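You operate a simulated robot arm through the tools that you are given. There is no shell and no other tool. Be economical: measure what you need, move in short steps, check, and stop when the job is done.

The job below is to be done with a simulated two-armed robot. You get a single attempt, and the scene is never put back.

Task
On the green mat, fold the key cloth in half, so that its two short edges meet.

Only the result counts: the job must be done as asked and must still hold three seconds after the hand-in. Knocking over, shifting, dropping, spilling or breaking anything else fails it. Flat cloth is picked up by pressing the open fingertips on it (5 to 10 N) and closing them slowly along it; thin cloth reads only 2 to 8 mm in the jaws.

Robot
Two 6-joint arms with two-finger parallel grippers on one trunk, on a base that drives. Base frame: it is fixed to the floor where the robot stands at the start and does not move with it; the origin is under the middle of the robot, x ahead of it, y to its left, z up; the surface under the hand at the start is at about z = 0.743. Units: m, degrees, N and s.
The left shoulder is at the start at [0.06, 0.187, 0.972], the right one opposite. With the tool pointing down near the work surface each hand reaches from about 0.28 to 0.64 m from the robot's upright axis, wherever it stands, measured 20 degrees to its own side. Places, roughly: green mat [0.4, 0, 0.7]; key cloth [0.5, 0, 0.7]. Payload 1.57 kg a hand.
The TCP of each hand is the grasp point between the finger pads, 0.03 m short of the fingertips. In the tool frame z runs along the fingers and y along their closing line. The gripper opens to 0.11 m. The fingers are 0.024 m wide and 0.012 m thick; the gripper's body (0.048 by 0.112 m) begins 0.078 m behind the TCP.
Orientation is that of the tool frame in the base frame, as a unit quaternion [x, y, z, w]. With the fingers straight down and closing along the base's y, the tool's x points along the base's -x, its y along +y and its z along -z.

Tools
- The arms move only by the tool step_arm. It takes "left_deltas", "right_deltas" or both (then of equal length, played together; a hand with none holds still); each is a list of rows, each a list of 6 numbers: the shift along the tool's x, y, z in m, then the turn, a rotation vector about the tool's x, y, z in rad. In form: [[x, y, z, rx, ry, rz], ...]. A call has 1 to 8 rows; each row shifts and turns the commanded pose from where the row before left it, along the tool's axes as they then stand. "left_claw" and "right_claw" are, for a hand that has rows, the closure, from 0 (fully open) to 1 (shut), set as the call begins (left out, the last holds). A row lasts 0.2 s, in which the tool goes at most 0.05 m and 8.6 degrees; a call with a longer step from one row to the next is refused whole, and so is a gripper value outside its range. Where a pose cannot be reached the arm comes as near as it can. A force on the tool above 40 N (or 10 N above the force at the start of the call, whichever is more), or a blocked arm, ends the call early, and 0.2 s more pass. The fingers move at their own pace (about 0.153 m/s each) and stop on an object; they squeeze with about 25 N. The grip force told is the motor's: it shows also when the fingers shut on nothing. Time passes only in rows, and 0.2 s behind the last, so rows that do not move let the fingers close. The reply holds the time, the measured pose of the TCP, the force on the tool along the base axes, the opening and the grip force, in the units named above and with some noise, with the torque about the TCP (base axes, N m) and any sound that the robot's microphone picked up.
- Cameras (640 x 400 px; columns grow to the right, rows downward): "scene" is now at [0.0064, -0.0068, 1.5004]; the picture's right is [-0.12, -0.99, 0.00], its down [-0.87, 0.10, -0.49] and it looks along [0.48, -0.06, -0.87] (base axes); focal length 285 px, centre (320, 200). "left" rides on the left gripper at [0.07, -0.016, -0.141] in its tool frame; the picture's right is [0.23, 0.97, 0.00], its down [-0.86, 0.20, -0.48] and it looks along [-0.47, 0.11, 0.88] (tool axes); focal length 222 px, centre (320, 200). "right" rides on the right gripper at [0.07, 0.016, -0.141] in its tool frame; the picture's right is [-0.23, 0.97, 0.00], its down [-0.86, -0.20, -0.48] and it looks along [-0.47, -0.11, 0.88] (tool axes); focal length 222 px, centre (320, 200). There is no depth. A picture from a camera that has moved, and an enlarged one, comes with that camera's place and axes in the base frame and with its lens.
- camera(camera): a new picture of that camera. It takes no simulated time.
- slide_trunk(by): slides the trunk up (or, below 0, down) by that many m; the arms and the scene camera ride with it, the base frame stays. It gives what a move gives, with no picture.
- steer(legs): drives the robot by 1 to 6 legs, each [ahead, left, turn to the left] in m, m and degrees, along the robot's own axes; the way and the turn of a leg run together, so that a leg with both is an arc; at most 1.5 m and 180 degrees a leg. The arms and the cameras ride along, it lands a little off, and it stops where it bumps. It gives what a move gives.
- aim_head(pan, tilt): turns the head with the scene camera to pan (to the left, within 86 degrees either way) and tilt (down, from -29 to 69), counted from straight ahead of the robot. It gives what a move gives.
- enlarge(camera, box): a new picture of the part [left, top, right, bottom] of that camera's present view, enlarged. It takes no simulated time.
- close_job(): hands the job in; it is judged then, once.

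Work in short steps. Places have to be worked out from the pictures, the camera data and where the tool is seen: move nearer, look again, correct. Check each grasp and each placing, and mend what went wrong. You have 120 turns and 92 pictures in all, those below and enlarged ones among them. Open the grippers and draw the arms clear of the work before you hand the job in, unless the task says otherwise; then end with one line.

The tools are called after "Call:" by a JSON object that holds its "fn" and its "kwargs". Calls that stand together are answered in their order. step_arm: Moves the arms, as the interface text tells. Its arguments: {"type":"object","properties":{"left_deltas":{"type":"array","items":{"type":"array","items":{"type":"number"}}},"left_claw":{"type":"number"},"right_deltas":{"type":"array","items":{"type":"array","items":{"type":"number"}}},"right_claw":{"type":"number"}},"required":[]} The other tools are called the same way: slide_trunk (by) slides the trunk up or down; steer (legs) drives the base; aim_head (pan, tilt) turns the head that bears the scene camera; camera (camera) takes a picture; enlarge (camera, box) takes an enlarged picture of a part of a camera's view; close_job () hands the job in.

At the start:

```text
t: 0.0
left_tcp_pos: [0.4969, 0.1446, 0.9841]
left_orientation: [0.001, 1.0, 0.0, 0.002]
left_force: [0.5, -0.1, 0.0]
left_ft_torque: [-0.01, 0.0, -0.02]
left_gripper_width: 0.1101
left_finger_force: 0.1
right_tcp_pos: [0.3544, -0.1991, 0.9629]
right_orientation: [0.0, 1.0, -0.002, 0.0]
right_force: [-0.8, -0.6, -0.3]
right_ft_torque: [0.0, -0.01, -0.04]
right_gripper_width: 0.1101
right_finger_force: 0.0
trunk travel left (down, up): [-0.6, 0.39]
robot x, y, heading: [0.0007, -0.0008, 0.1]
head pan, tilt: [-6.6, 61.0]
```

scene: 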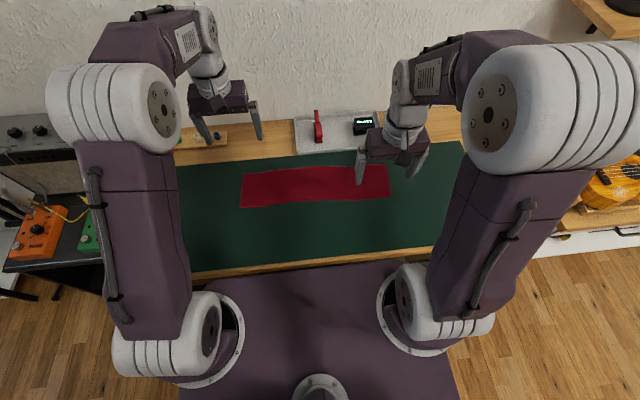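
right: 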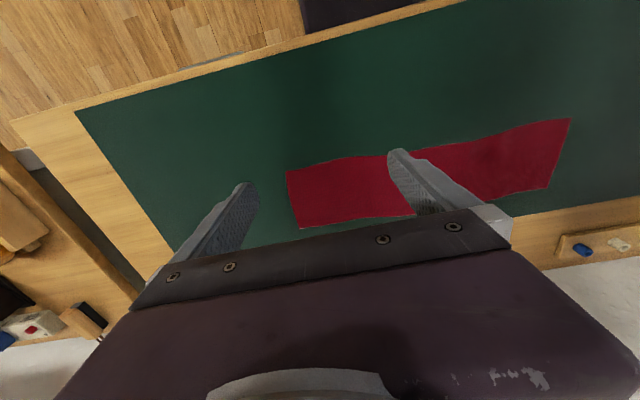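
left: 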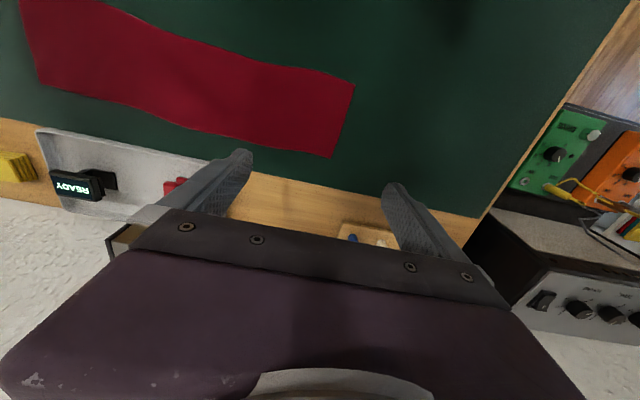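

I'll take an enlarged view of the cloth to measure its corners.

Call:
{"fn": "enlarge", "kwargs": {"camera": "scene", "box": [220, 90, 420, 215]}}

```text
3.20 times, centred on (320, 152) of scene
camera zoom: at [0.0064, -0.0068, 1.5004], right [-0.12, -0.99, 0.0], down [-0.87, 0.1, -0.49], along [0.48, -0.06, -0.87], focal length 913 px, centre (320, 352)
```

zoom: 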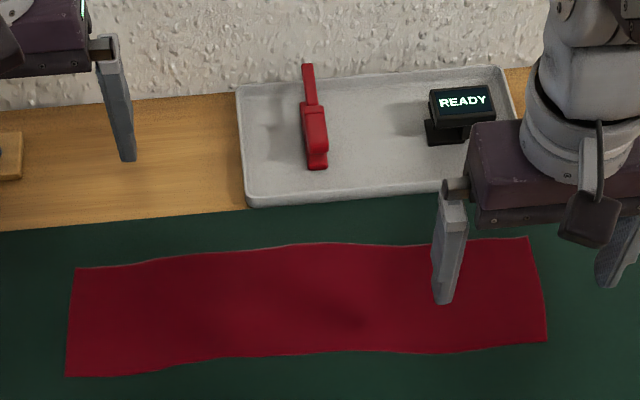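

The cloth is about 0.457 by 0.122 m. Its right short edge runs from (0.532,-0.282) to (0.411,-0.271), and its left one from (0.546,0.177) to (0.425,0.184). I'll move the right hand above the right edge and pull the left hand out of the way.

Call:
{"fn": "step_arm", "kwargs": {"right_deltas": [[-0.0197, -0.0105, 0.018, 0, 0, 0], [-0.0197, -0.0105, 0.018, 0, 0, 0], [-0.0197, -0.0105, 0.018, 0, 0, 0], [-0.0197, -0.0105, 0.018, 0, 0, 0], [-0.0197, -0.0105, 0.018, 0, 0, 0], [-0.0197, -0.0105, 0.018, 0, 0, 0]], "left_deltas": [[0.027, 0.033, -0.008, 0, 0, 0], [0.027, 0.033, -0.008, 0, 0, 0], [0.027, 0.033, -0.008, 0, 0, 0], [0.027, 0.033, -0.008, 0, 0, 0], [0.027, 0.033, -0.008, 0, 0, 0], [0.027, 0.033, -0.008, 0, 0, 0]], "right_claw": 0.6}}

Call:
{"fn": "camera", "kwargs": {"camera": "right"}}

Call:
{"fn": "camera", "kwargs": {"camera": "scene"}}

```text
t: 1.4
left_tcp_pos: [0.3308, 0.3422, 1.0322]
left_orientation: [0.0, 1.0, -0.001, 0.0]
left_force: [1.5, 1.0, 0.4]
left_ft_torque: [-0.04, 0.04, -0.04]
left_gripper_width: 0.1099
left_finger_force: 0.0
right_tcp_pos: [0.4729, -0.2613, 0.8542]
right_orientation: [0.0, 1.0, 0.0, 0.0]
right_force: [-0.2, -0.1, 0.0]
right_ft_torque: [0.01, 0.0, 0.02]
right_gripper_width: 0.0441
right_finger_force: 0.0
trunk travel left (down, up): [-0.6, 0.39]
robot x, y, heading: [0.003, 0.0025, 0.1]
head pan, tilt: [-6.6, 61.0]
```

```text
87 pictures are left
camera right: at [0.4042, -0.2446, 0.9947], right [0.23, 0.97, 0.0], down [0.86, -0.2, 0.48], along [0.47, -0.11, -0.88], focal length 222 px, centre (320, 200)
```

right: 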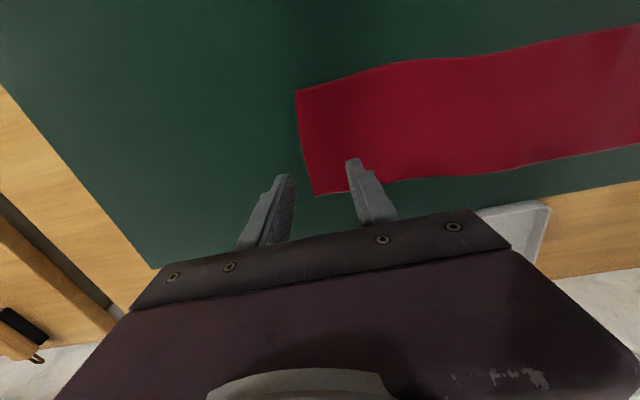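

```text
86 pictures are left
camera scene: at [0.0065, -0.0064, 1.5004], right [-0.12, -0.99, 0.0], down [-0.87, 0.1, -0.49], along [0.48, -0.06, -0.87], focal length 285 px, centre (320, 200)
```

scene: 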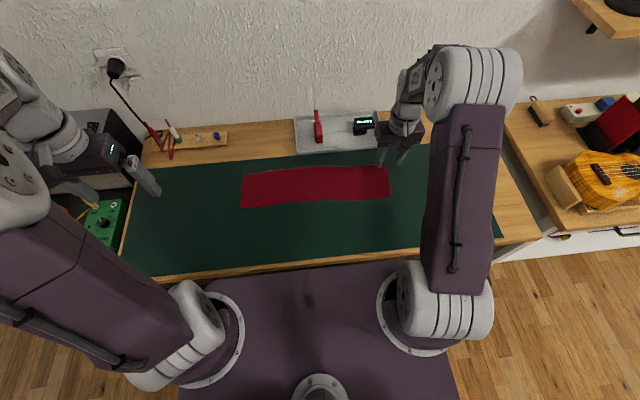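

Both cameras put the right edge at y≈-0.276. I'll shift so that the outer finger covers about 5 mm of the cloth, then descend to just above the surface.

Call:
{"fn": "step_arm", "kwargs": {"right_deltas": [[0, 0.006, 0.022, 0, 0, 0], [0, 0.006, 0.022, 0, 0, 0], [0, 0, 0.022, 0, 0, 0], [0, 0, 0, 0, 0, 0]], "right_claw": 0.6}}

Call:
{"fn": "enlarge", "kwargs": {"camera": "right", "box": [200, 60, 440, 210]}}

```text
t: 2.4
left_tcp_pos: [0.332, 0.3415, 1.0319]
left_orientation: [-0.001, 1.0, 0.001, 0.002]
left_force: [0.1, -0.2, 0.6]
left_ft_torque: [-0.01, 0.02, -0.01]
left_gripper_width: 0.11
left_finger_force: 0.1
right_tcp_pos: [0.473, -0.2498, 0.788]
right_orientation: [-0.001, 1.0, 0.0, 0.0]
right_force: [-0.2, -0.5, -0.4]
right_ft_torque: [-0.01, 0.0, 0.03]
right_gripper_width: 0.0444
right_finger_force: 0.2
trunk travel left (down, up): [-0.6, 0.39]
robot x, y, heading: [-0.0021, -0.0034, 0.1]
head pan, tilt: [-6.6, 61.0]
```

```text
2.67 times, centred on (320, 135) of right
camera zoom: at [0.403, -0.2329, 0.9293], right [0.23, 0.97, 0.0], down [0.86, -0.2, 0.48], along [0.47, -0.11, -0.88], focal length 592 px, centre (320, 373)
```

zoom: 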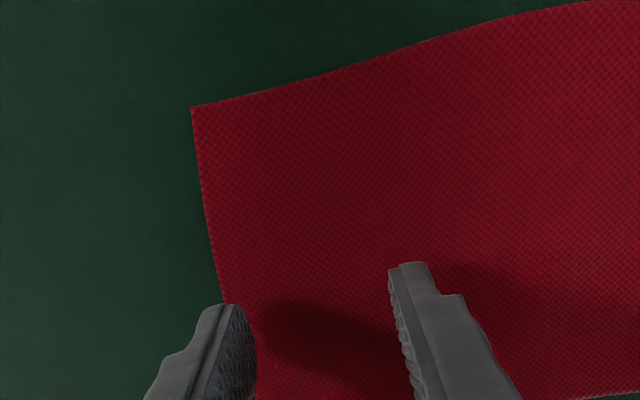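

The outer finger sits right over the edge and the inner one over the cloth, so I'll press down in small steps.

Call:
{"fn": "step_arm", "kwargs": {"right_deltas": [[0, 0, 0.006, 0, 0, 0], [0, 0, 0.004, 0, 0, 0], [0, 0, 0.003, 0, 0, 0], [0, 0, 0, 0, 0, 0]]}}

```text
t: 3.4
left_tcp_pos: [0.3317, 0.3424, 1.0336]
left_orientation: [-0.001, 1.0, 0.0, 0.002]
left_force: [0.4, -0.7, 0.5]
left_ft_torque: [-0.01, 0.01, 0.0]
left_gripper_width: 0.11
left_finger_force: 0.0
right_tcp_pos: [0.4721, -0.25, 0.7765]
right_orientation: [-0.001, 1.0, 0.0, 0.0]
right_force: [0.4, 0.4, -0.6]
right_ft_torque: [0.0, 0.0, 0.03]
right_gripper_width: 0.0441
right_finger_force: 0.0
trunk travel left (down, up): [-0.6, 0.39]
robot x, y, heading: [0.0035, 0.0014, -0.2]
head pan, tilt: [-6.6, 61.0]
```

There's no contact yet, so I'll go down a few more millimetres.

Call:
{"fn": "step_arm", "kwargs": {"right_deltas": [[0, 0, 0.0015, 0, 0, 0], [0, 0, 0.0015, 0, 0, 0], [0, 0, 0, 0, 0, 0]]}}

```text
t: 4.2
left_tcp_pos: [0.3304, 0.3415, 1.032]
left_orientation: [0.0, 1.0, 0.0, 0.002]
left_force: [0.2, -0.6, 0.5]
left_ft_torque: [-0.01, 0.02, 0.01]
left_gripper_width: 0.1098
left_finger_force: 0.1
right_tcp_pos: [0.4726, -0.2492, 0.7741]
right_orientation: [-0.001, 1.0, -0.001, 0.002]
right_force: [1.7, -3.5, 12.4]
right_ft_torque: [-0.29, -0.07, 0.02]
right_gripper_width: 0.0444
right_finger_force: 0.3
trunk travel left (down, up): [-0.6, 0.39]
robot x, y, heading: [0.0009, -0.0011, 0.2]
head pan, tilt: [-6.6, 61.0]
```

Contact reads about 12 N, so I'll ease off slightly and start closing slowly.

Call:
{"fn": "step_arm", "kwargs": {"right_deltas": [[0, 0, -0.0004, 0, 0, 0], [0, 0, 0, 0, 0, 0]], "right_claw": 0.66}}

Call:
{"fn": "step_arm", "kwargs": {"right_deltas": [[0, 0, 0, 0, 0, 0]], "right_claw": 0.72}}

Call:
{"fn": "enlarge", "kwargs": {"camera": "right", "box": [200, 60, 440, 210]}}

```text
t: 4.8
left_tcp_pos: [0.3296, 0.3424, 1.033]
left_orientation: [-0.001, 1.0, 0.0, 0.003]
left_force: [-0.6, -0.8, 0.4]
left_ft_torque: [-0.04, -0.01, 0.0]
left_gripper_width: 0.11
left_finger_force: 0.1
right_tcp_pos: [0.4709, -0.2475, 0.7735]
right_orientation: [0.0, 1.0, 0.0, 0.001]
right_force: [-0.2, 5.7, 11.6]
right_ft_torque: [-0.03, 0.03, 0.01]
right_gripper_width: 0.0332
right_finger_force: 0.0
trunk travel left (down, up): [-0.6, 0.39]
robot x, y, heading: [0.0038, -0.0004, -0.0]
head pan, tilt: [-6.6, 61.0]
```

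```text
t: 5.2
left_tcp_pos: [0.3302, 0.3439, 1.0336]
left_orientation: [0.001, 1.0, 0.0, 0.001]
left_force: [0.0, 0.6, 0.3]
left_ft_torque: [-0.04, 0.02, 0.0]
left_gripper_width: 0.11
left_finger_force: 0.1
right_tcp_pos: [0.4721, -0.2494, 0.7755]
right_orientation: [0.0, 1.0, 0.0, 0.001]
right_force: [0.2, 1.1, 13.8]
right_ft_torque: [-0.08, 0.03, 0.04]
right_gripper_width: 0.0277
right_finger_force: 0.1
trunk travel left (down, up): [-0.6, 0.39]
robot x, y, heading: [0.0026, 0.0018, -0.0]
head pan, tilt: [-6.6, 61.0]
```

```text
2.67 times, centred on (320, 135) of right
camera zoom: at [0.402, -0.232, 0.9154], right [0.23, 0.97, 0.0], down [0.85, -0.2, 0.48], along [0.47, -0.11, -0.88], focal length 592 px, centre (320, 373)
```

zoom: 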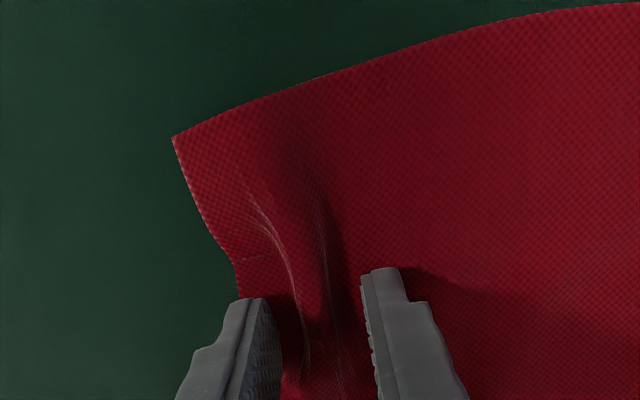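

A ridge is rising between the fingers, so I'll keep closing and back off slightly.

Call:
{"fn": "step_arm", "kwargs": {"right_deltas": [[0, 0, -0.0004, 0, 0, 0]], "right_claw": 0.79}}

Call:
{"fn": "step_arm", "kwargs": {"right_deltas": [[0, 0, 0, 0, 0, 0]], "right_claw": 0.87}}

Call:
{"fn": "step_arm", "kwargs": {"right_deltas": [[0, 0, 0, 0, 0, 0], [0, 0, 0, 0, 0, 0]], "right_claw": 1.0}}

Call:
{"fn": "enlarge", "kwargs": {"camera": "right", "box": [200, 60, 440, 210]}}

```text
t: 5.6
left_tcp_pos: [0.3303, 0.3437, 1.0333]
left_orientation: [0.0, 1.0, 0.0, 0.002]
left_force: [-0.3, 0.6, 0.6]
left_ft_torque: [0.0, -0.01, 0.02]
left_gripper_width: 0.1099
left_finger_force: 0.0
right_tcp_pos: [0.4718, -0.2487, 0.7754]
right_orientation: [0.0, 1.0, 0.0, 0.0]
right_force: [0.7, 0.3, 9.6]
right_ft_torque: [-0.1, -0.02, 0.04]
right_gripper_width: 0.0222
right_finger_force: 0.2
trunk travel left (down, up): [-0.6, 0.39]
robot x, y, heading: [0.0007, -0.001, -0.0]
head pan, tilt: [-6.6, 61.0]
```

```text
t: 6.0
left_tcp_pos: [0.3293, 0.3421, 1.0331]
left_orientation: [0.0, 1.0, 0.0, 0.002]
left_force: [-0.6, 0.0, -0.6]
left_ft_torque: [0.0, 0.0, 0.02]
left_gripper_width: 0.1101
left_finger_force: 0.0
right_tcp_pos: [0.4722, -0.25, 0.7746]
right_orientation: [0.0, 1.0, 0.0, 0.0]
right_force: [0.3, -1.4, 9.1]
right_ft_torque: [-0.07, 0.01, 0.0]
right_gripper_width: 0.0141
right_finger_force: 0.0
trunk travel left (down, up): [-0.6, 0.39]
robot x, y, heading: [0.0004, 0.002, 0.3]
head pan, tilt: [-6.6, 61.0]
```

```text
t: 6.6
left_tcp_pos: [0.3306, 0.3434, 1.0333]
left_orientation: [-0.001, 1.0, 0.001, 0.002]
left_force: [0.1, 1.1, 0.5]
left_ft_torque: [0.0, 0.0, 0.0]
left_gripper_width: 0.11
left_finger_force: 0.0
right_tcp_pos: [0.4725, -0.2487, 0.775]
right_orientation: [0.0, 1.0, -0.001, 0.0]
right_force: [-0.7, 1.9, 8.5]
right_ft_torque: [0.0, 0.07, -0.04]
right_gripper_width: 0.0022
right_finger_force: 23.9
trunk travel left (down, up): [-0.6, 0.39]
robot x, y, heading: [0.0035, -0.0017, 0.0]
head pan, tilt: [-6.6, 61.0]
```

```text
2.67 times, centred on (320, 135) of right
camera zoom: at [0.4021, -0.2318, 0.9156], right [0.23, 0.97, 0.0], down [0.85, -0.2, 0.48], along [0.47, -0.11, -0.88], focal length 592 px, centre (320, 373)
```

zoom: 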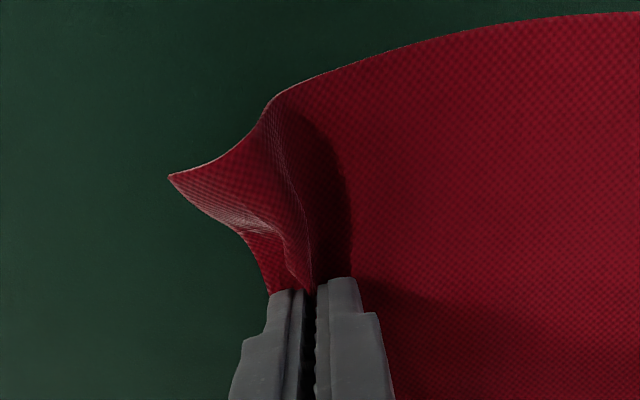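

The pinch reads 2.2 mm at 24 N, so the cloth is held. I'll lift a little and inward, then look.

Call:
{"fn": "step_arm", "kwargs": {"right_deltas": [[0, 0.002, -0.02, 0, 0, 0], [0, 0.005, -0.025, 0, 0, 0], [0, 0.008, -0.025, 0, 0, 0], [0, 0.01, -0.02, 0, 0, 0]]}}

Call:
{"fn": "camera", "kwargs": {"camera": "right"}}

Call:
{"fn": "enlarge", "kwargs": {"camera": "scene", "box": [220, 90, 460, 240]}}

```text
t: 7.6
left_tcp_pos: [0.3305, 0.3432, 1.0333]
left_orientation: [-0.001, 1.0, 0.001, 0.002]
left_force: [-0.9, -0.2, 0.5]
left_ft_torque: [-0.02, -0.05, -0.01]
left_gripper_width: 0.1097
left_finger_force: 0.2
right_tcp_pos: [0.4719, -0.2246, 0.8639]
right_orientation: [0.0, 1.0, 0.0, 0.0]
right_force: [0.5, 0.7, 0.8]
right_ft_torque: [0.0, -0.01, 0.0]
right_gripper_width: 0.0026
right_finger_force: 23.5
trunk travel left (down, up): [-0.6, 0.39]
robot x, y, heading: [0.0034, -0.0004, 0.0]
head pan, tilt: [-6.6, 61.0]
```

```text
82 pictures are left
camera right: at [0.4028, -0.2082, 1.0055], right [0.23, 0.97, 0.0], down [0.85, -0.2, 0.48], along [0.47, -0.11, -0.88], focal length 222 px, centre (320, 200)
```

right: 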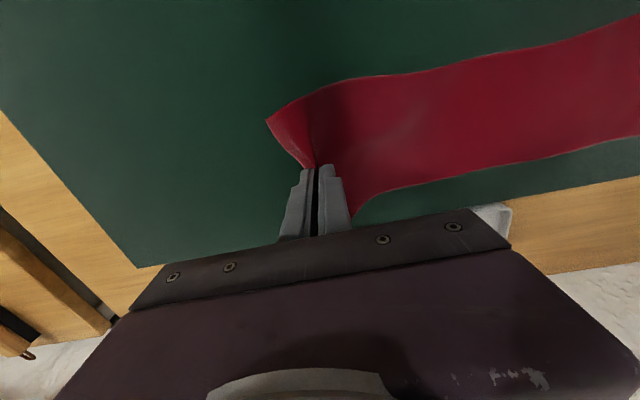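

```text
2.67 times, centred on (340, 165) of scene
camera zoom: at [0.0058, -0.0061, 1.5004], right [-0.12, -0.99, 0.0], down [-0.87, 0.1, -0.49], along [0.48, -0.06, -0.87], focal length 761 px, centre (267, 293)
```

zoom: 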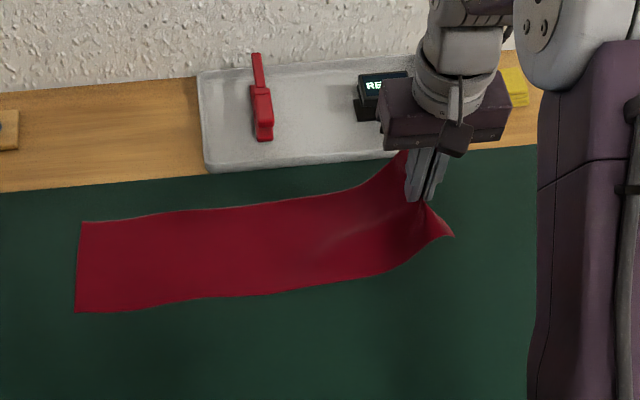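

The grip holds, the corners stay fairly well spread and the left end hasn't moved. Now I'll arc over towards the left.

Call:
{"fn": "step_arm", "kwargs": {"right_deltas": [[-0.001, 0.035, -0.031, 0, 0, 0], [-0.001, 0.04, -0.025, 0, 0, 0], [-0.001, 0.04, -0.015, 0, 0, 0], [-0.001, 0.04, -0.005, 0, 0, 0], [-0.001, 0.04, 0, 0, 0, 0], [-0.001, 0.04, 0.005, 0, 0, 0], [-0.001, 0.035, 0.015, 0, 0, 0], [-0.001, 0.03, 0.02, 0, 0, 0]]}}

Call:
{"fn": "camera", "kwargs": {"camera": "scene"}}

Call:
{"fn": "camera", "kwargs": {"camera": "right"}}

Call:
{"fn": "camera", "kwargs": {"camera": "left"}}

```text
t: 9.4
left_tcp_pos: [0.3307, 0.3418, 1.0315]
left_orientation: [0.0, 1.0, 0.0, 0.001]
left_force: [0.2, 0.3, 0.8]
left_ft_torque: [-0.02, 0.02, 0.01]
left_gripper_width: 0.1102
left_finger_force: 0.0
right_tcp_pos: [0.4813, 0.077, 0.8988]
right_orientation: [0.0, 1.0, 0.0, 0.0]
right_force: [0.5, 0.6, -0.4]
right_ft_torque: [-0.01, -0.01, 0.0]
right_gripper_width: 0.0024
right_finger_force: 23.6
trunk travel left (down, up): [-0.6, 0.39]
robot x, y, heading: [-0.0002, -0.0013, -0.1]
head pan, tilt: [-6.6, 61.0]
```

```text
80 pictures are left
camera scene: at [0.007, -0.0057, 1.5004], right [-0.12, -0.99, 0.0], down [-0.87, 0.1, -0.49], along [0.48, -0.06, -0.87], focal length 285 px, centre (320, 200)
```

scene: 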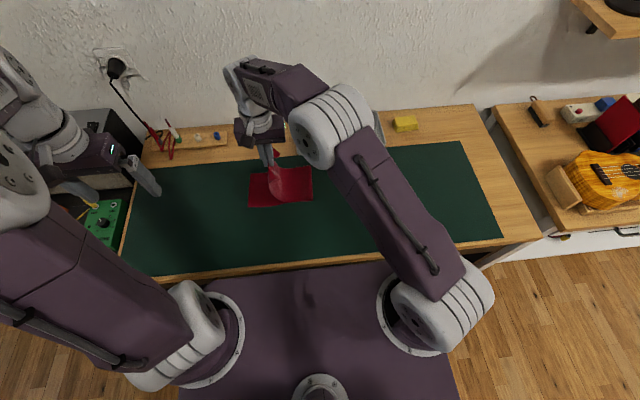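

```text
79 pictures are left
camera right: at [0.4116, 0.0934, 1.0386], right [0.23, 0.97, 0.0], down [0.86, -0.2, 0.48], along [0.47, -0.11, -0.88], focal length 222 px, centre (320, 200)
```

right: 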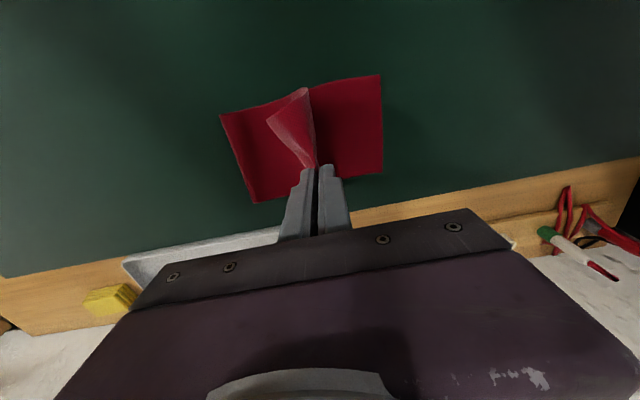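

```text
78 pictures are left
camera left: at [0.2617, 0.3269, 1.1737], right [-0.23, 0.97, 0.0], down [0.85, 0.2, 0.48], along [0.47, 0.11, -0.88], focal length 222 px, centre (320, 200)
```

left: 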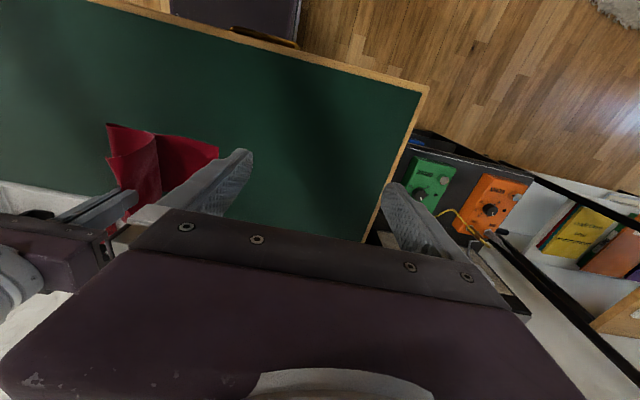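

The cloth has come over. I want to check whether the lower half slid, so I'll zoom in.

Call:
{"fn": "enlarge", "kwargs": {"camera": "scene", "box": [220, 120, 348, 220]}}

Call:
{"fn": "enlarge", "kwargs": {"camera": "left", "box": [60, 90, 260, 215]}}

```text
4.00 times, centred on (284, 170) of scene
camera zoom: at [0.007, -0.0057, 1.5004], right [-0.12, -0.99, 0.0], down [-0.87, 0.1, -0.49], along [0.48, -0.06, -0.87], focal length 1141 px, centre (464, 320)
```

zoom: 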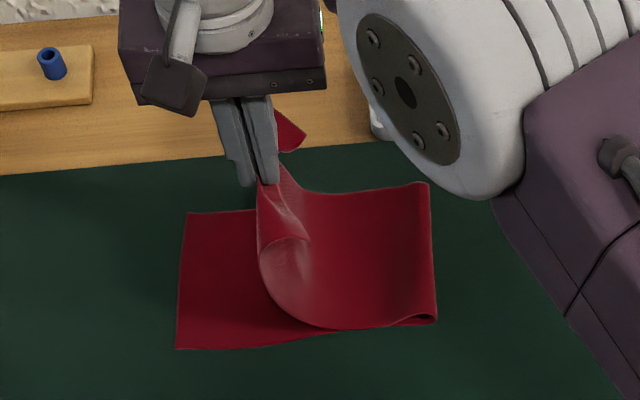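

```text
3.20 times, centred on (160, 152) of left
camera zoom: at [0.2617, 0.3269, 1.1737], right [-0.23, 0.97, 0.0], down [0.85, 0.2, 0.48], along [0.47, 0.11, -0.88], focal length 711 px, centre (832, 352)
```

zoom: 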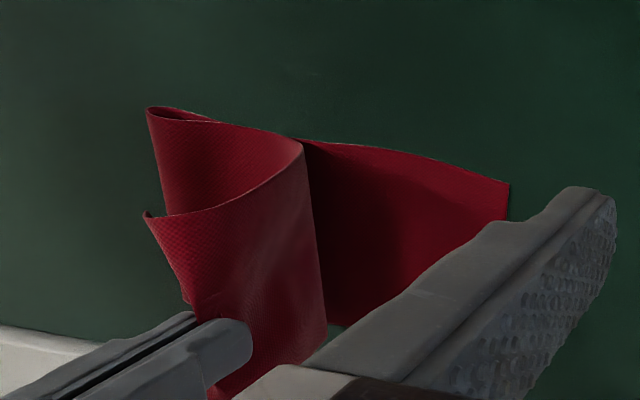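

The lower half slid about 2 cm to the right, so its left edge is now at y≈0.160 (middle x 0.486). I'll lower in an inward arc towards grip y≈0.14 so the cloth doesn't drag further.

Call:
{"fn": "step_arm", "kwargs": {"right_deltas": [[-0.001, 0.015, 0.02, 0, 0, 0], [-0.001, 0.013, 0.02, 0, 0, 0], [0, 0.012, 0.02, 0, 0, 0], [0, 0.01, 0.018, 0, 0, 0], [0, 0.008, 0.012, 0, 0, 0]]}}

Call:
{"fn": "enlarge", "kwargs": {"camera": "scene", "box": [220, 120, 348, 220]}}

Call:
{"fn": "enlarge", "kwargs": {"camera": "left", "box": [60, 90, 260, 215]}}

Call:
{"fn": "enlarge", "kwargs": {"camera": "right", "box": [180, 50, 420, 200]}}

```text
t: 10.6
left_tcp_pos: [0.3312, 0.3427, 1.0321]
left_orientation: [0.0, 1.0, 0.0, 0.002]
left_force: [-0.6, 0.1, -0.8]
left_ft_torque: [-0.02, -0.02, -0.01]
left_gripper_width: 0.1101
left_finger_force: 0.0
right_tcp_pos: [0.4824, 0.1349, 0.8099]
right_orientation: [0.0, 1.0, 0.0, -0.001]
right_force: [0.5, 0.6, -0.1]
right_ft_torque: [-0.01, 0.0, 0.01]
right_gripper_width: 0.0022
right_finger_force: 23.2
trunk travel left (down, up): [-0.6, 0.39]
robot x, y, heading: [-0.0009, 0.0019, 0.2]
head pan, tilt: [-6.6, 61.0]
```

```text
4.00 times, centred on (284, 170) of scene
camera zoom: at [0.0066, -0.0066, 1.5004], right [-0.12, -0.99, 0.0], down [-0.87, 0.1, -0.49], along [0.48, -0.06, -0.87], focal length 1141 px, centre (464, 320)
```

zoom: 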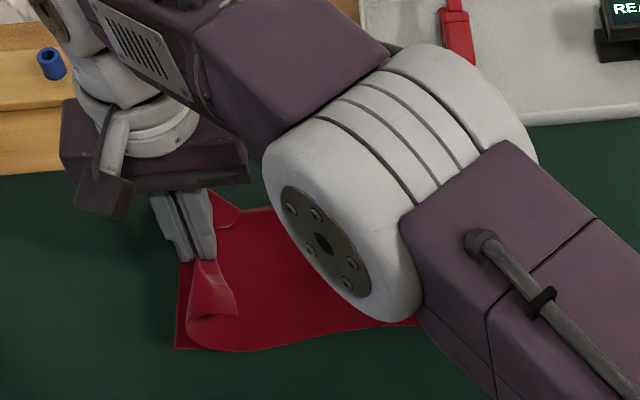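

```text
3.20 times, centred on (160, 152) of left
camera zoom: at [0.2613, 0.3262, 1.174], right [-0.23, 0.97, 0.0], down [0.85, 0.2, 0.48], along [0.47, 0.11, -0.88], focal length 711 px, centre (832, 352)
```

zoom: 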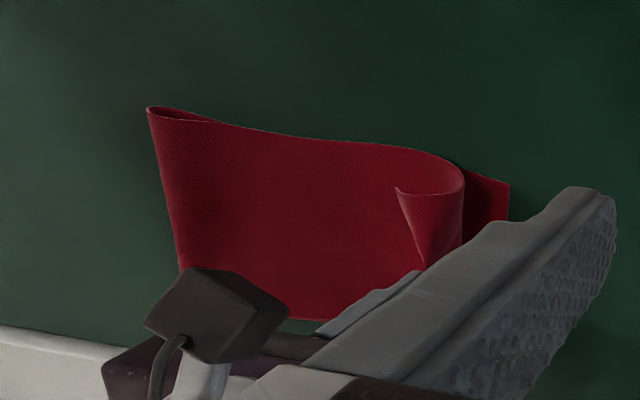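

```text
2.67 times, centred on (300, 125) of right
camera zoom: at [0.4134, 0.1518, 0.951], right [0.23, 0.97, 0.0], down [0.86, -0.2, 0.48], along [0.47, -0.11, -0.88], focal length 592 px, centre (373, 400)
```

zoom: 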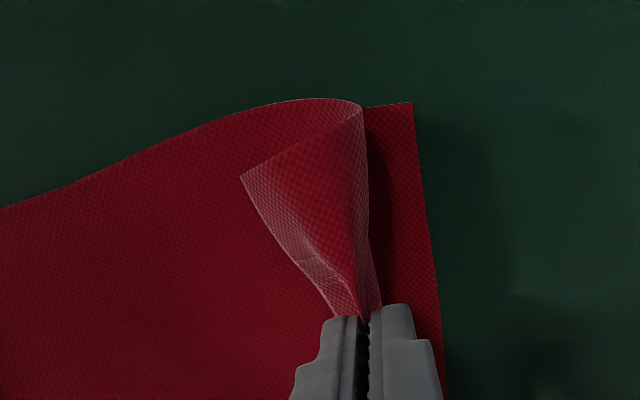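

The end strip is curled back around the fingertips, as the pinch makes it do. I'll lower so the tips are about 1 cm above the cloth, then open just enough to let it spring flat.

Call:
{"fn": "step_arm", "kwargs": {"right_deltas": [[0, 0.001, 0.01, 0, 0, 0], [0, 0.001, 0.01, 0, 0, 0], [0, 0, 0.004, 0, 0, 0], [0, 0, 0, 0, 0, 0]]}}

Call:
{"fn": "step_arm", "kwargs": {"right_deltas": [[0, 0, 0, 0, 0, 0], [0, 0, 0, 0, 0, 0]], "right_claw": 0.75}}

Call:
{"fn": "enlarge", "kwargs": {"camera": "right", "box": [180, 50, 420, 200]}}

Call:
{"fn": "enlarge", "kwargs": {"camera": "left", "box": [60, 90, 260, 215]}}

```text
t: 11.6
left_tcp_pos: [0.3321, 0.3435, 1.0332]
left_orientation: [-0.002, 1.0, 0.0, 0.002]
left_force: [0.1, 0.0, 0.1]
left_ft_torque: [-0.01, -0.02, -0.02]
left_gripper_width: 0.1101
left_finger_force: 0.1
right_tcp_pos: [0.4839, 0.1373, 0.7845]
right_orientation: [0.0, 1.0, -0.001, 0.0]
right_force: [0.4, 0.5, 0.1]
right_ft_torque: [-0.06, 0.01, 0.01]
right_gripper_width: 0.0025
right_finger_force: 23.5
trunk travel left (down, up): [-0.6, 0.39]
robot x, y, heading: [-0.001, 0.0006, -0.2]
head pan, tilt: [-6.6, 61.0]
```

```text
t: 12.2
left_tcp_pos: [0.3314, 0.3421, 1.0335]
left_orientation: [-0.001, 1.0, 0.0, 0.003]
left_force: [0.5, 0.4, 0.1]
left_ft_torque: [0.02, 0.0, 0.0]
left_gripper_width: 0.1102
left_finger_force: 0.0
right_tcp_pos: [0.4833, 0.1362, 0.7858]
right_orientation: [0.0, 1.0, 0.0, 0.0]
right_force: [0.8, 0.0, 0.7]
right_ft_torque: [0.0, 0.03, -0.01]
right_gripper_width: 0.0278
right_finger_force: 0.1
trunk travel left (down, up): [-0.6, 0.39]
robot x, y, heading: [0.0003, 0.0034, -0.0]
head pan, tilt: [-6.6, 61.0]
```

```text
2.67 times, centred on (300, 125) of right
camera zoom: at [0.414, 0.153, 0.9266], right [0.23, 0.97, 0.0], down [0.86, -0.2, 0.48], along [0.47, -0.11, -0.88], focal length 592 px, centre (373, 400)
```

zoom: 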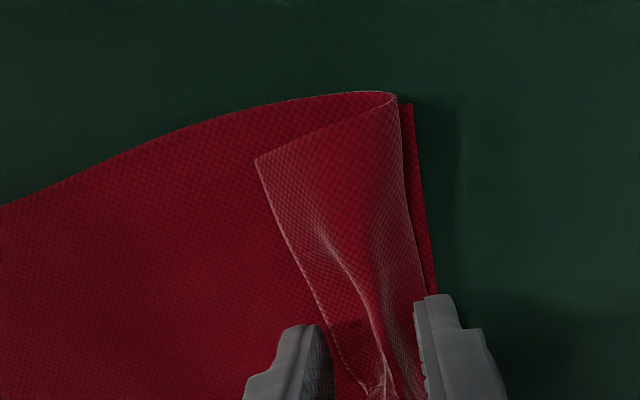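

```text
3.20 times, centred on (160, 152) of left
camera zoom: at [0.2612, 0.3262, 1.174], right [-0.23, 0.97, 0.0], down [0.85, 0.2, 0.48], along [0.47, 0.11, -0.88], focal length 711 px, centre (832, 352)
```

zoom: 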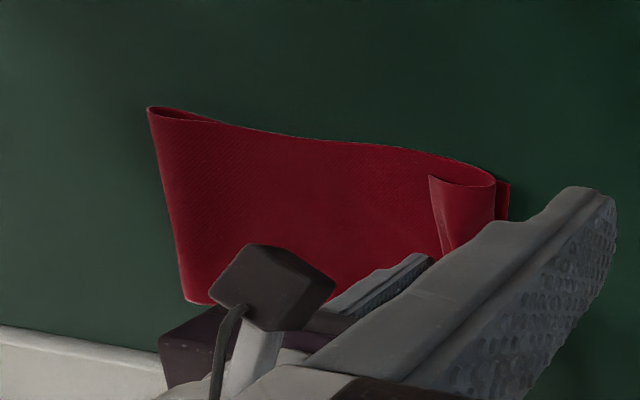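

The strip is still folded back. I'll open wider and raise clear to see whether it unrolls on its own.

Call:
{"fn": "step_arm", "kwargs": {"right_deltas": [[0, 0, 0, 0, 0, 0], [0, 0, -0.02, 0, 0, 0], [0, 0, -0.03, 0, 0, 0], [0, 0, -0.04, 0, 0, 0], [0, 0, 0, 0, 0, 0], [0, 0, 0, 0, 0, 0]], "right_claw": 0.5}}

Call:
{"fn": "camera", "kwargs": {"camera": "right"}}

Call:
{"fn": "enlarge", "kwargs": {"camera": "left", "box": [60, 90, 260, 215]}}

```text
t: 13.6
left_tcp_pos: [0.3311, 0.3437, 1.0322]
left_orientation: [-0.001, 1.0, -0.001, 0.002]
left_force: [0.4, -0.2, -0.3]
left_ft_torque: [0.02, 0.02, 0.02]
left_gripper_width: 0.11
left_finger_force: 0.0
right_tcp_pos: [0.4863, 0.1362, 0.8743]
right_orientation: [0.0, 1.0, 0.0, 0.0]
right_force: [0.6, -0.5, -0.3]
right_ft_torque: [0.0, -0.01, -0.03]
right_gripper_width: 0.0547
right_finger_force: 0.0
trunk travel left (down, up): [-0.6, 0.39]
robot x, y, heading: [-0.0017, 0.0005, -0.1]
head pan, tilt: [-6.6, 61.0]
```

```text
70 pictures are left
camera right: at [0.4167, 0.1528, 1.0159], right [0.23, 0.97, 0.0], down [0.86, -0.2, 0.48], along [0.47, -0.11, -0.88], focal length 222 px, centre (320, 200)
```

right: 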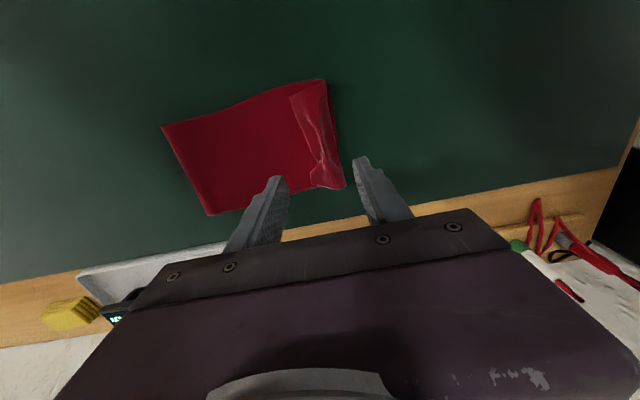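

```text
3.20 times, centred on (160, 152) of left
camera zoom: at [0.2611, 0.3261, 1.1741], right [-0.23, 0.97, 0.0], down [0.85, 0.2, 0.48], along [0.47, 0.11, -0.88], focal length 711 px, centre (832, 352)
```

zoom: 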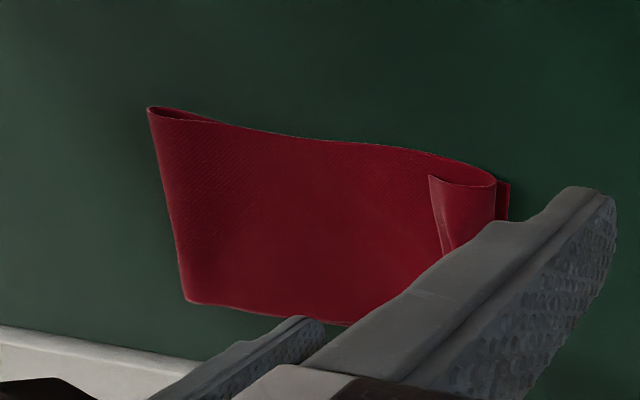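

The edge strip stayed folded back. I'll look closer.

Call:
{"fn": "enlarge", "kwargs": {"camera": "right", "box": [150, 70, 374, 210]}}

```text
2.86 times, centred on (262, 140) of right
camera zoom: at [0.4167, 0.1528, 1.0159], right [0.23, 0.97, 0.0], down [0.86, -0.2, 0.48], along [0.47, -0.11, -0.88], focal length 635 px, centre (486, 371)
```

zoom: 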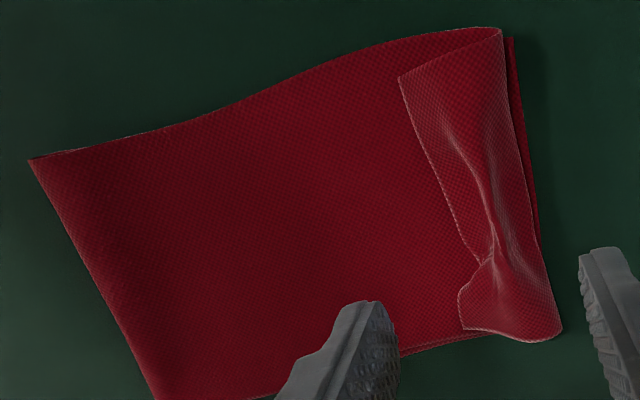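

The flap is about 4 cm wide: roll at y≈0.157, flap edge at y≈0.115, crease at y≈-0.042. I'll pinch the upper layer further in (y≈0.080), lift so the end hangs free and the flap drops open, then lay it back edge first at y≈0.16.

Call:
{"fn": "step_arm", "kwargs": {"right_deltas": [[0.002, -0.028, 0.01, 0, 0, 0], [0.002, -0.028, 0.02, 0, 0, 0], [0, 0, 0.03, 0, 0, 0], [0, 0, 0.022, 0, 0, 0], [0, 0, 0, 0, 0, 0]], "right_claw": 0.68}}

Call:
{"fn": "enlarge", "kwargs": {"camera": "right", "box": [180, 50, 420, 200]}}

```text
t: 14.8
left_tcp_pos: [0.3312, 0.3425, 1.0318]
left_orientation: [0.0, 1.0, 0.0, 0.002]
left_force: [-0.7, 0.9, -0.4]
left_ft_torque: [0.02, 0.01, 0.02]
left_gripper_width: 0.1098
left_finger_force: 0.1
right_tcp_pos: [0.4787, 0.0781, 0.793]
right_orientation: [0.0, 1.0, 0.001, 0.001]
right_force: [0.3, 0.0, -0.3]
right_ft_torque: [0.02, -0.01, 0.03]
right_gripper_width: 0.0351
right_finger_force: 0.1
trunk travel left (down, up): [-0.6, 0.39]
robot x, y, heading: [-0.0009, 0.002, -0.0]
head pan, tilt: [-6.6, 61.0]
```

```text
2.67 times, centred on (300, 125) of right
camera zoom: at [0.4093, 0.0956, 0.9354], right [0.23, 0.97, 0.0], down [0.85, -0.2, 0.48], along [0.47, -0.11, -0.88], focal length 592 px, centre (373, 400)
```

zoom: 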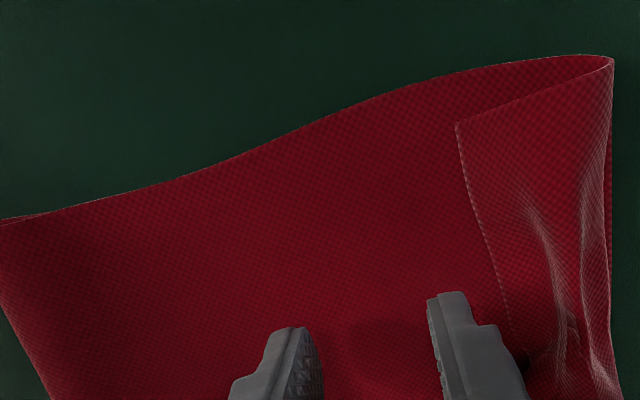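

The fingers are just to the right of the flap, so I'll press down gently.

Call:
{"fn": "step_arm", "kwargs": {"right_deltas": [[0, 0, 0.007, 0, 0, 0], [0, 0, 0.005, 0, 0, 0], [0, 0, 0.003, 0, 0, 0], [0, 0, 0, 0, 0, 0]]}}

```text
t: 15.8
left_tcp_pos: [0.3315, 0.3423, 1.0323]
left_orientation: [-0.001, 1.0, -0.001, 0.002]
left_force: [-0.2, 0.5, -1.6]
left_ft_torque: [0.01, -0.01, 0.0]
left_gripper_width: 0.11
left_finger_force: 0.1
right_tcp_pos: [0.4786, 0.079, 0.7797]
right_orientation: [0.0, 1.0, -0.001, -0.001]
right_force: [0.2, 0.3, -0.6]
right_ft_torque: [0.0, 0.03, 0.01]
right_gripper_width: 0.0353
right_finger_force: 0.1
trunk travel left (down, up): [-0.6, 0.39]
robot x, y, heading: [-0.0007, 0.0014, 0.0]
head pan, tilt: [-6.6, 61.0]
```

No contact yet, so I'll go a little lower.

Call:
{"fn": "step_arm", "kwargs": {"right_deltas": [[0, 0, 0.002, 0, 0, 0], [0, 0, 0.0015, 0, 0, 0], [0, 0, 0, 0, 0, 0]]}}

```text
t: 16.6
left_tcp_pos: [0.3316, 0.342, 1.0329]
left_orientation: [-0.001, 1.0, -0.001, 0.001]
left_force: [-0.7, -0.7, -1.3]
left_ft_torque: [0.05, -0.02, 0.0]
left_gripper_width: 0.1101
left_finger_force: 0.0
right_tcp_pos: [0.4784, 0.0791, 0.7764]
right_orientation: [0.0, 1.0, 0.001, 0.0]
right_force: [-1.2, 0.0, -0.3]
right_ft_torque: [0.01, -0.02, 0.01]
right_gripper_width: 0.0351
right_finger_force: 0.1
trunk travel left (down, up): [-0.6, 0.39]
robot x, y, heading: [0.0002, 0.001, -0.0]
head pan, tilt: [-6.6, 61.0]
```

Still nothing; I'll lower another 1.5 mm.

Call:
{"fn": "step_arm", "kwargs": {"right_deltas": [[0, 0, 0.0008, 0, 0, 0], [0, 0, 0.0007, 0, 0, 0], [0, 0, 0, 0, 0, 0]]}}

```text
t: 17.4
left_tcp_pos: [0.3309, 0.3426, 1.0335]
left_orientation: [-0.001, 1.0, 0.001, 0.002]
left_force: [-0.3, 0.1, 0.1]
left_ft_torque: [0.02, 0.01, 0.01]
left_gripper_width: 0.1099
left_finger_force: 0.1
right_tcp_pos: [0.4795, 0.0799, 0.7749]
right_orientation: [0.001, 1.0, 0.001, 0.001]
right_force: [0.9, -0.2, 9.3]
right_ft_torque: [0.0, -0.01, 0.04]
right_gripper_width: 0.035
right_finger_force: 0.1
trunk travel left (down, up): [-0.6, 0.39]
robot x, y, heading: [0.003, -0.0024, 0.3]
head pan, tilt: [-6.6, 61.0]
```

Force is 9 N; I'll ease off slightly and close slowly, watching that only the top layer buckles.

Call:
{"fn": "step_arm", "kwargs": {"right_deltas": [[0, 0, -0.0003, 0, 0, 0]], "right_claw": 0.74}}

Call:
{"fn": "step_arm", "kwargs": {"right_deltas": [[0, 0, 0, 0, 0, 0]], "right_claw": 0.8}}

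Call:
{"fn": "step_arm", "kwargs": {"right_deltas": [[0, 0, 0, 0, 0, 0]], "right_claw": 0.87}}

Call:
{"fn": "enlarge", "kwargs": {"camera": "right", "box": [180, 50, 420, 200]}}

```text
t: 17.8
left_tcp_pos: [0.3308, 0.3423, 1.0329]
left_orientation: [-0.001, 1.0, 0.001, 0.002]
left_force: [0.6, -0.1, 0.1]
left_ft_torque: [-0.02, 0.01, -0.02]
left_gripper_width: 0.1104
left_finger_force: 0.0
right_tcp_pos: [0.4772, 0.0791, 0.7752]
right_orientation: [0.0, 1.0, 0.0, 0.001]
right_force: [1.4, 0.3, 10.2]
right_ft_torque: [0.02, -0.02, 0.05]
right_gripper_width: 0.0278
right_finger_force: 0.0
trunk travel left (down, up): [-0.6, 0.39]
robot x, y, heading: [0.0008, 0.0052, 0.2]
head pan, tilt: [-6.6, 61.0]
```

```text
t: 18.2
left_tcp_pos: [0.3298, 0.3424, 1.0334]
left_orientation: [-0.001, 1.0, 0.001, 0.002]
left_force: [-0.1, 0.0, -0.6]
left_ft_torque: [-0.01, 0.03, 0.01]
left_gripper_width: 0.1099
left_finger_force: 0.2
right_tcp_pos: [0.4777, 0.0783, 0.7749]
right_orientation: [0.0, 1.0, 0.001, 0.0]
right_force: [0.5, -0.2, 11.6]
right_ft_torque: [-0.01, -0.04, -0.04]
right_gripper_width: 0.0207
right_finger_force: 0.0
trunk travel left (down, up): [-0.6, 0.39]
robot x, y, heading: [0.0007, -0.0017, -0.0]
head pan, tilt: [-6.6, 61.0]
```

```text
t: 18.6
left_tcp_pos: [0.3294, 0.3422, 1.0329]
left_orientation: [-0.001, 1.0, 0.002, 0.002]
left_force: [-0.1, 0.0, -0.4]
left_ft_torque: [-0.04, 0.01, 0.01]
left_gripper_width: 0.1098
left_finger_force: 0.2
right_tcp_pos: [0.4772, 0.0798, 0.7751]
right_orientation: [0.001, 1.0, 0.0, 0.0]
right_force: [0.6, -0.6, 11.4]
right_ft_torque: [-0.02, -0.02, -0.03]
right_gripper_width: 0.0139
right_finger_force: 0.1
trunk travel left (down, up): [-0.6, 0.39]
robot x, y, heading: [0.0004, -0.0011, -0.2]
head pan, tilt: [-6.6, 61.0]
```

```text
2.67 times, centred on (300, 125) of right
camera zoom: at [0.4078, 0.0959, 0.9159], right [0.23, 0.97, 0.0], down [0.85, -0.2, 0.48], along [0.47, -0.11, -0.88], focal length 592 px, centre (373, 400)
```

zoom: 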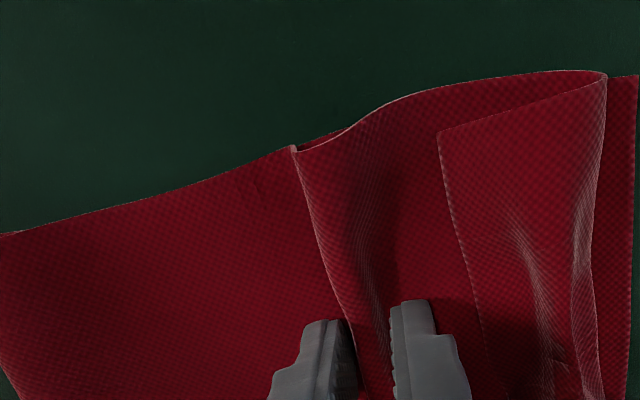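

The top layer is buckling on its own. I'll finish closing, then lift 3 cm and check.

Call:
{"fn": "step_arm", "kwargs": {"right_deltas": [[0, 0, 0, 0, 0, 0], [0, 0, 0, 0, 0, 0]], "right_claw": 1.0}}

Call:
{"fn": "step_arm", "kwargs": {"right_deltas": [[0, 0, -0.015, 0, 0, 0], [0, 0, -0.02, 0, 0, 0], [0, 0, -0.02, 0, 0, 0]]}}

Call:
{"fn": "camera", "kwargs": {"camera": "right"}}

Call:
{"fn": "enlarge", "kwargs": {"camera": "left", "box": [60, 90, 260, 215]}}

```text
t: 19.2
left_tcp_pos: [0.3308, 0.3421, 1.033]
left_orientation: [0.0, 1.0, 0.0, 0.002]
left_force: [0.1, 0.4, 0.6]
left_ft_torque: [0.0, 0.0, 0.01]
left_gripper_width: 0.11
left_finger_force: 0.1
right_tcp_pos: [0.4777, 0.08, 0.7746]
right_orientation: [0.0, 1.0, 0.0, 0.002]
right_force: [-0.6, 2.9, 12.2]
right_ft_torque: [0.09, 0.02, 0.04]
right_gripper_width: 0.0023
right_finger_force: 24.0
trunk travel left (down, up): [-0.6, 0.39]
robot x, y, heading: [-0.0014, -0.0017, -0.1]
head pan, tilt: [-6.6, 61.0]
```

```text
t: 20.0
left_tcp_pos: [0.332, 0.3413, 1.0322]
left_orientation: [-0.001, 1.0, 0.0, 0.001]
left_force: [-0.1, -1.1, 0.0]
left_ft_torque: [-0.03, 0.01, -0.04]
left_gripper_width: 0.1099
left_finger_force: 0.1
right_tcp_pos: [0.4775, 0.0802, 0.83]
right_orientation: [0.0, 1.0, 0.0, 0.0]
right_force: [0.7, 1.0, 0.3]
right_ft_torque: [0.01, 0.02, -0.02]
right_gripper_width: 0.0023
right_finger_force: 23.6
trunk travel left (down, up): [-0.6, 0.39]
robot x, y, heading: [0.0026, -0.0, -0.4]
head pan, tilt: [-6.6, 61.0]
```

```text
65 pictures are left
camera right: at [0.4088, 0.0958, 0.9699], right [0.23, 0.97, 0.0], down [0.86, -0.2, 0.48], along [0.47, -0.11, -0.88], focal length 222 px, centre (320, 200)
```

right: 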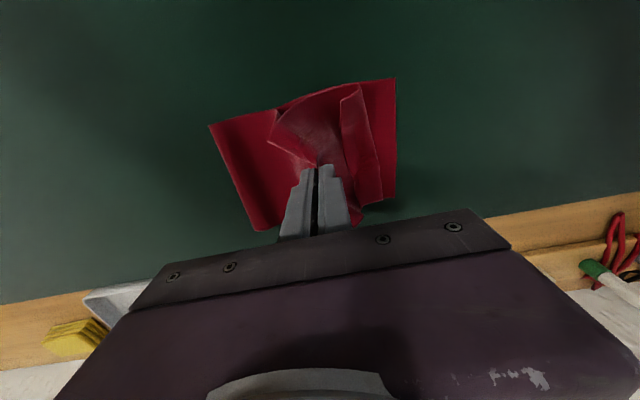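

```text
3.20 times, centred on (160, 152) of left
camera zoom: at [0.2612, 0.3261, 1.174], right [-0.23, 0.97, 0.0], down [0.85, 0.2, 0.48], along [0.47, 0.11, -0.88], focal length 711 px, centre (832, 352)
```

zoom: 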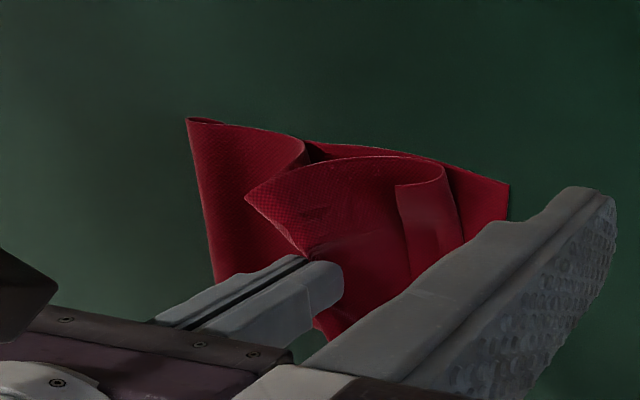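

Only the top layer lifted, and the flap is already opening. I'll lift further and slightly right so the end hangs freely.

Call:
{"fn": "step_arm", "kwargs": {"right_deltas": [[0, -0.01, -0.025, 0, 0, 0], [0, -0.01, -0.025, 0, 0, 0], [0, -0.01, -0.025, 0, 0, 0], [0, 0, -0.015, 0, 0, 0], [0, 0, 0, 0, 0, 0]]}}

Call:
{"fn": "camera", "kwargs": {"camera": "right"}}

Call:
{"fn": "enlarge", "kwargs": {"camera": "left", "box": [20, 90, 260, 240]}}

Call:
{"fn": "enlarge", "kwargs": {"camera": "scene", "box": [220, 120, 348, 220]}}

```text
t: 21.2
left_tcp_pos: [0.332, 0.3418, 1.0312]
left_orientation: [-0.001, 1.0, -0.001, 0.001]
left_force: [0.6, 0.8, 0.1]
left_ft_torque: [-0.04, 0.02, -0.01]
left_gripper_width: 0.1101
left_finger_force: 0.0
right_tcp_pos: [0.4798, 0.0511, 0.9199]
right_orientation: [0.0, 1.0, 0.0, 0.001]
right_force: [-0.2, -0.6, 0.6]
right_ft_torque: [0.02, 0.02, 0.0]
right_gripper_width: 0.002
right_finger_force: 23.8
trunk travel left (down, up): [-0.6, 0.39]
robot x, y, heading: [-0.0014, 0.0003, 0.2]
head pan, tilt: [-6.6, 61.0]
```

```text
63 pictures are left
camera right: at [0.4096, 0.0677, 1.0607], right [0.23, 0.97, 0.0], down [0.86, -0.2, 0.48], along [0.47, -0.11, -0.88], focal length 222 px, centre (320, 200)
```

right: 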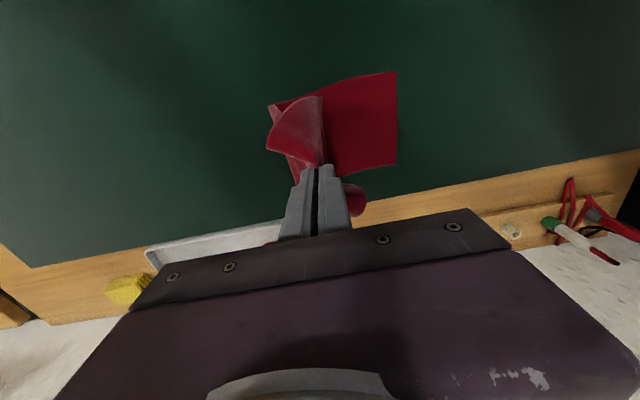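

```text
2.67 times, centred on (140, 165) of left
camera zoom: at [0.2613, 0.3261, 1.174], right [-0.23, 0.97, 0.0], down [0.85, 0.2, 0.48], along [0.47, 0.11, -0.88], focal length 592 px, centre (800, 293)
```

zoom: 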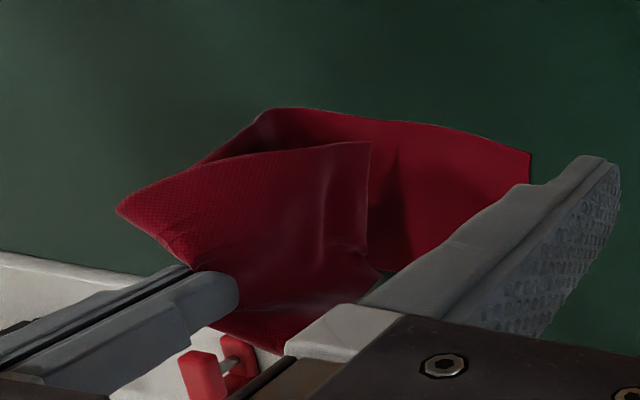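

```text
4.00 times, centred on (284, 170) of scene
camera zoom: at [0.0066, -0.0067, 1.5004], right [-0.12, -0.99, 0.0], down [-0.87, 0.1, -0.49], along [0.48, -0.06, -0.87], focal length 1141 px, centre (464, 320)
```

zoom: 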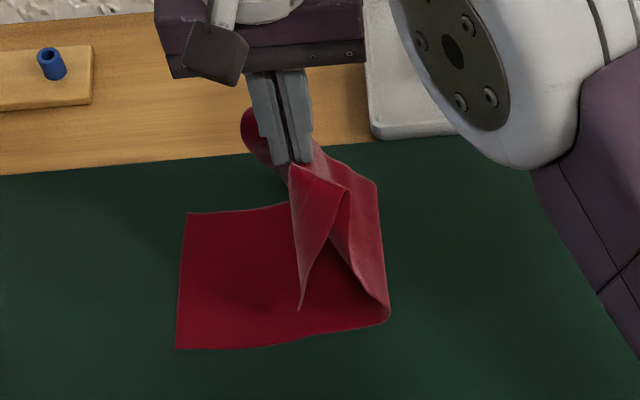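

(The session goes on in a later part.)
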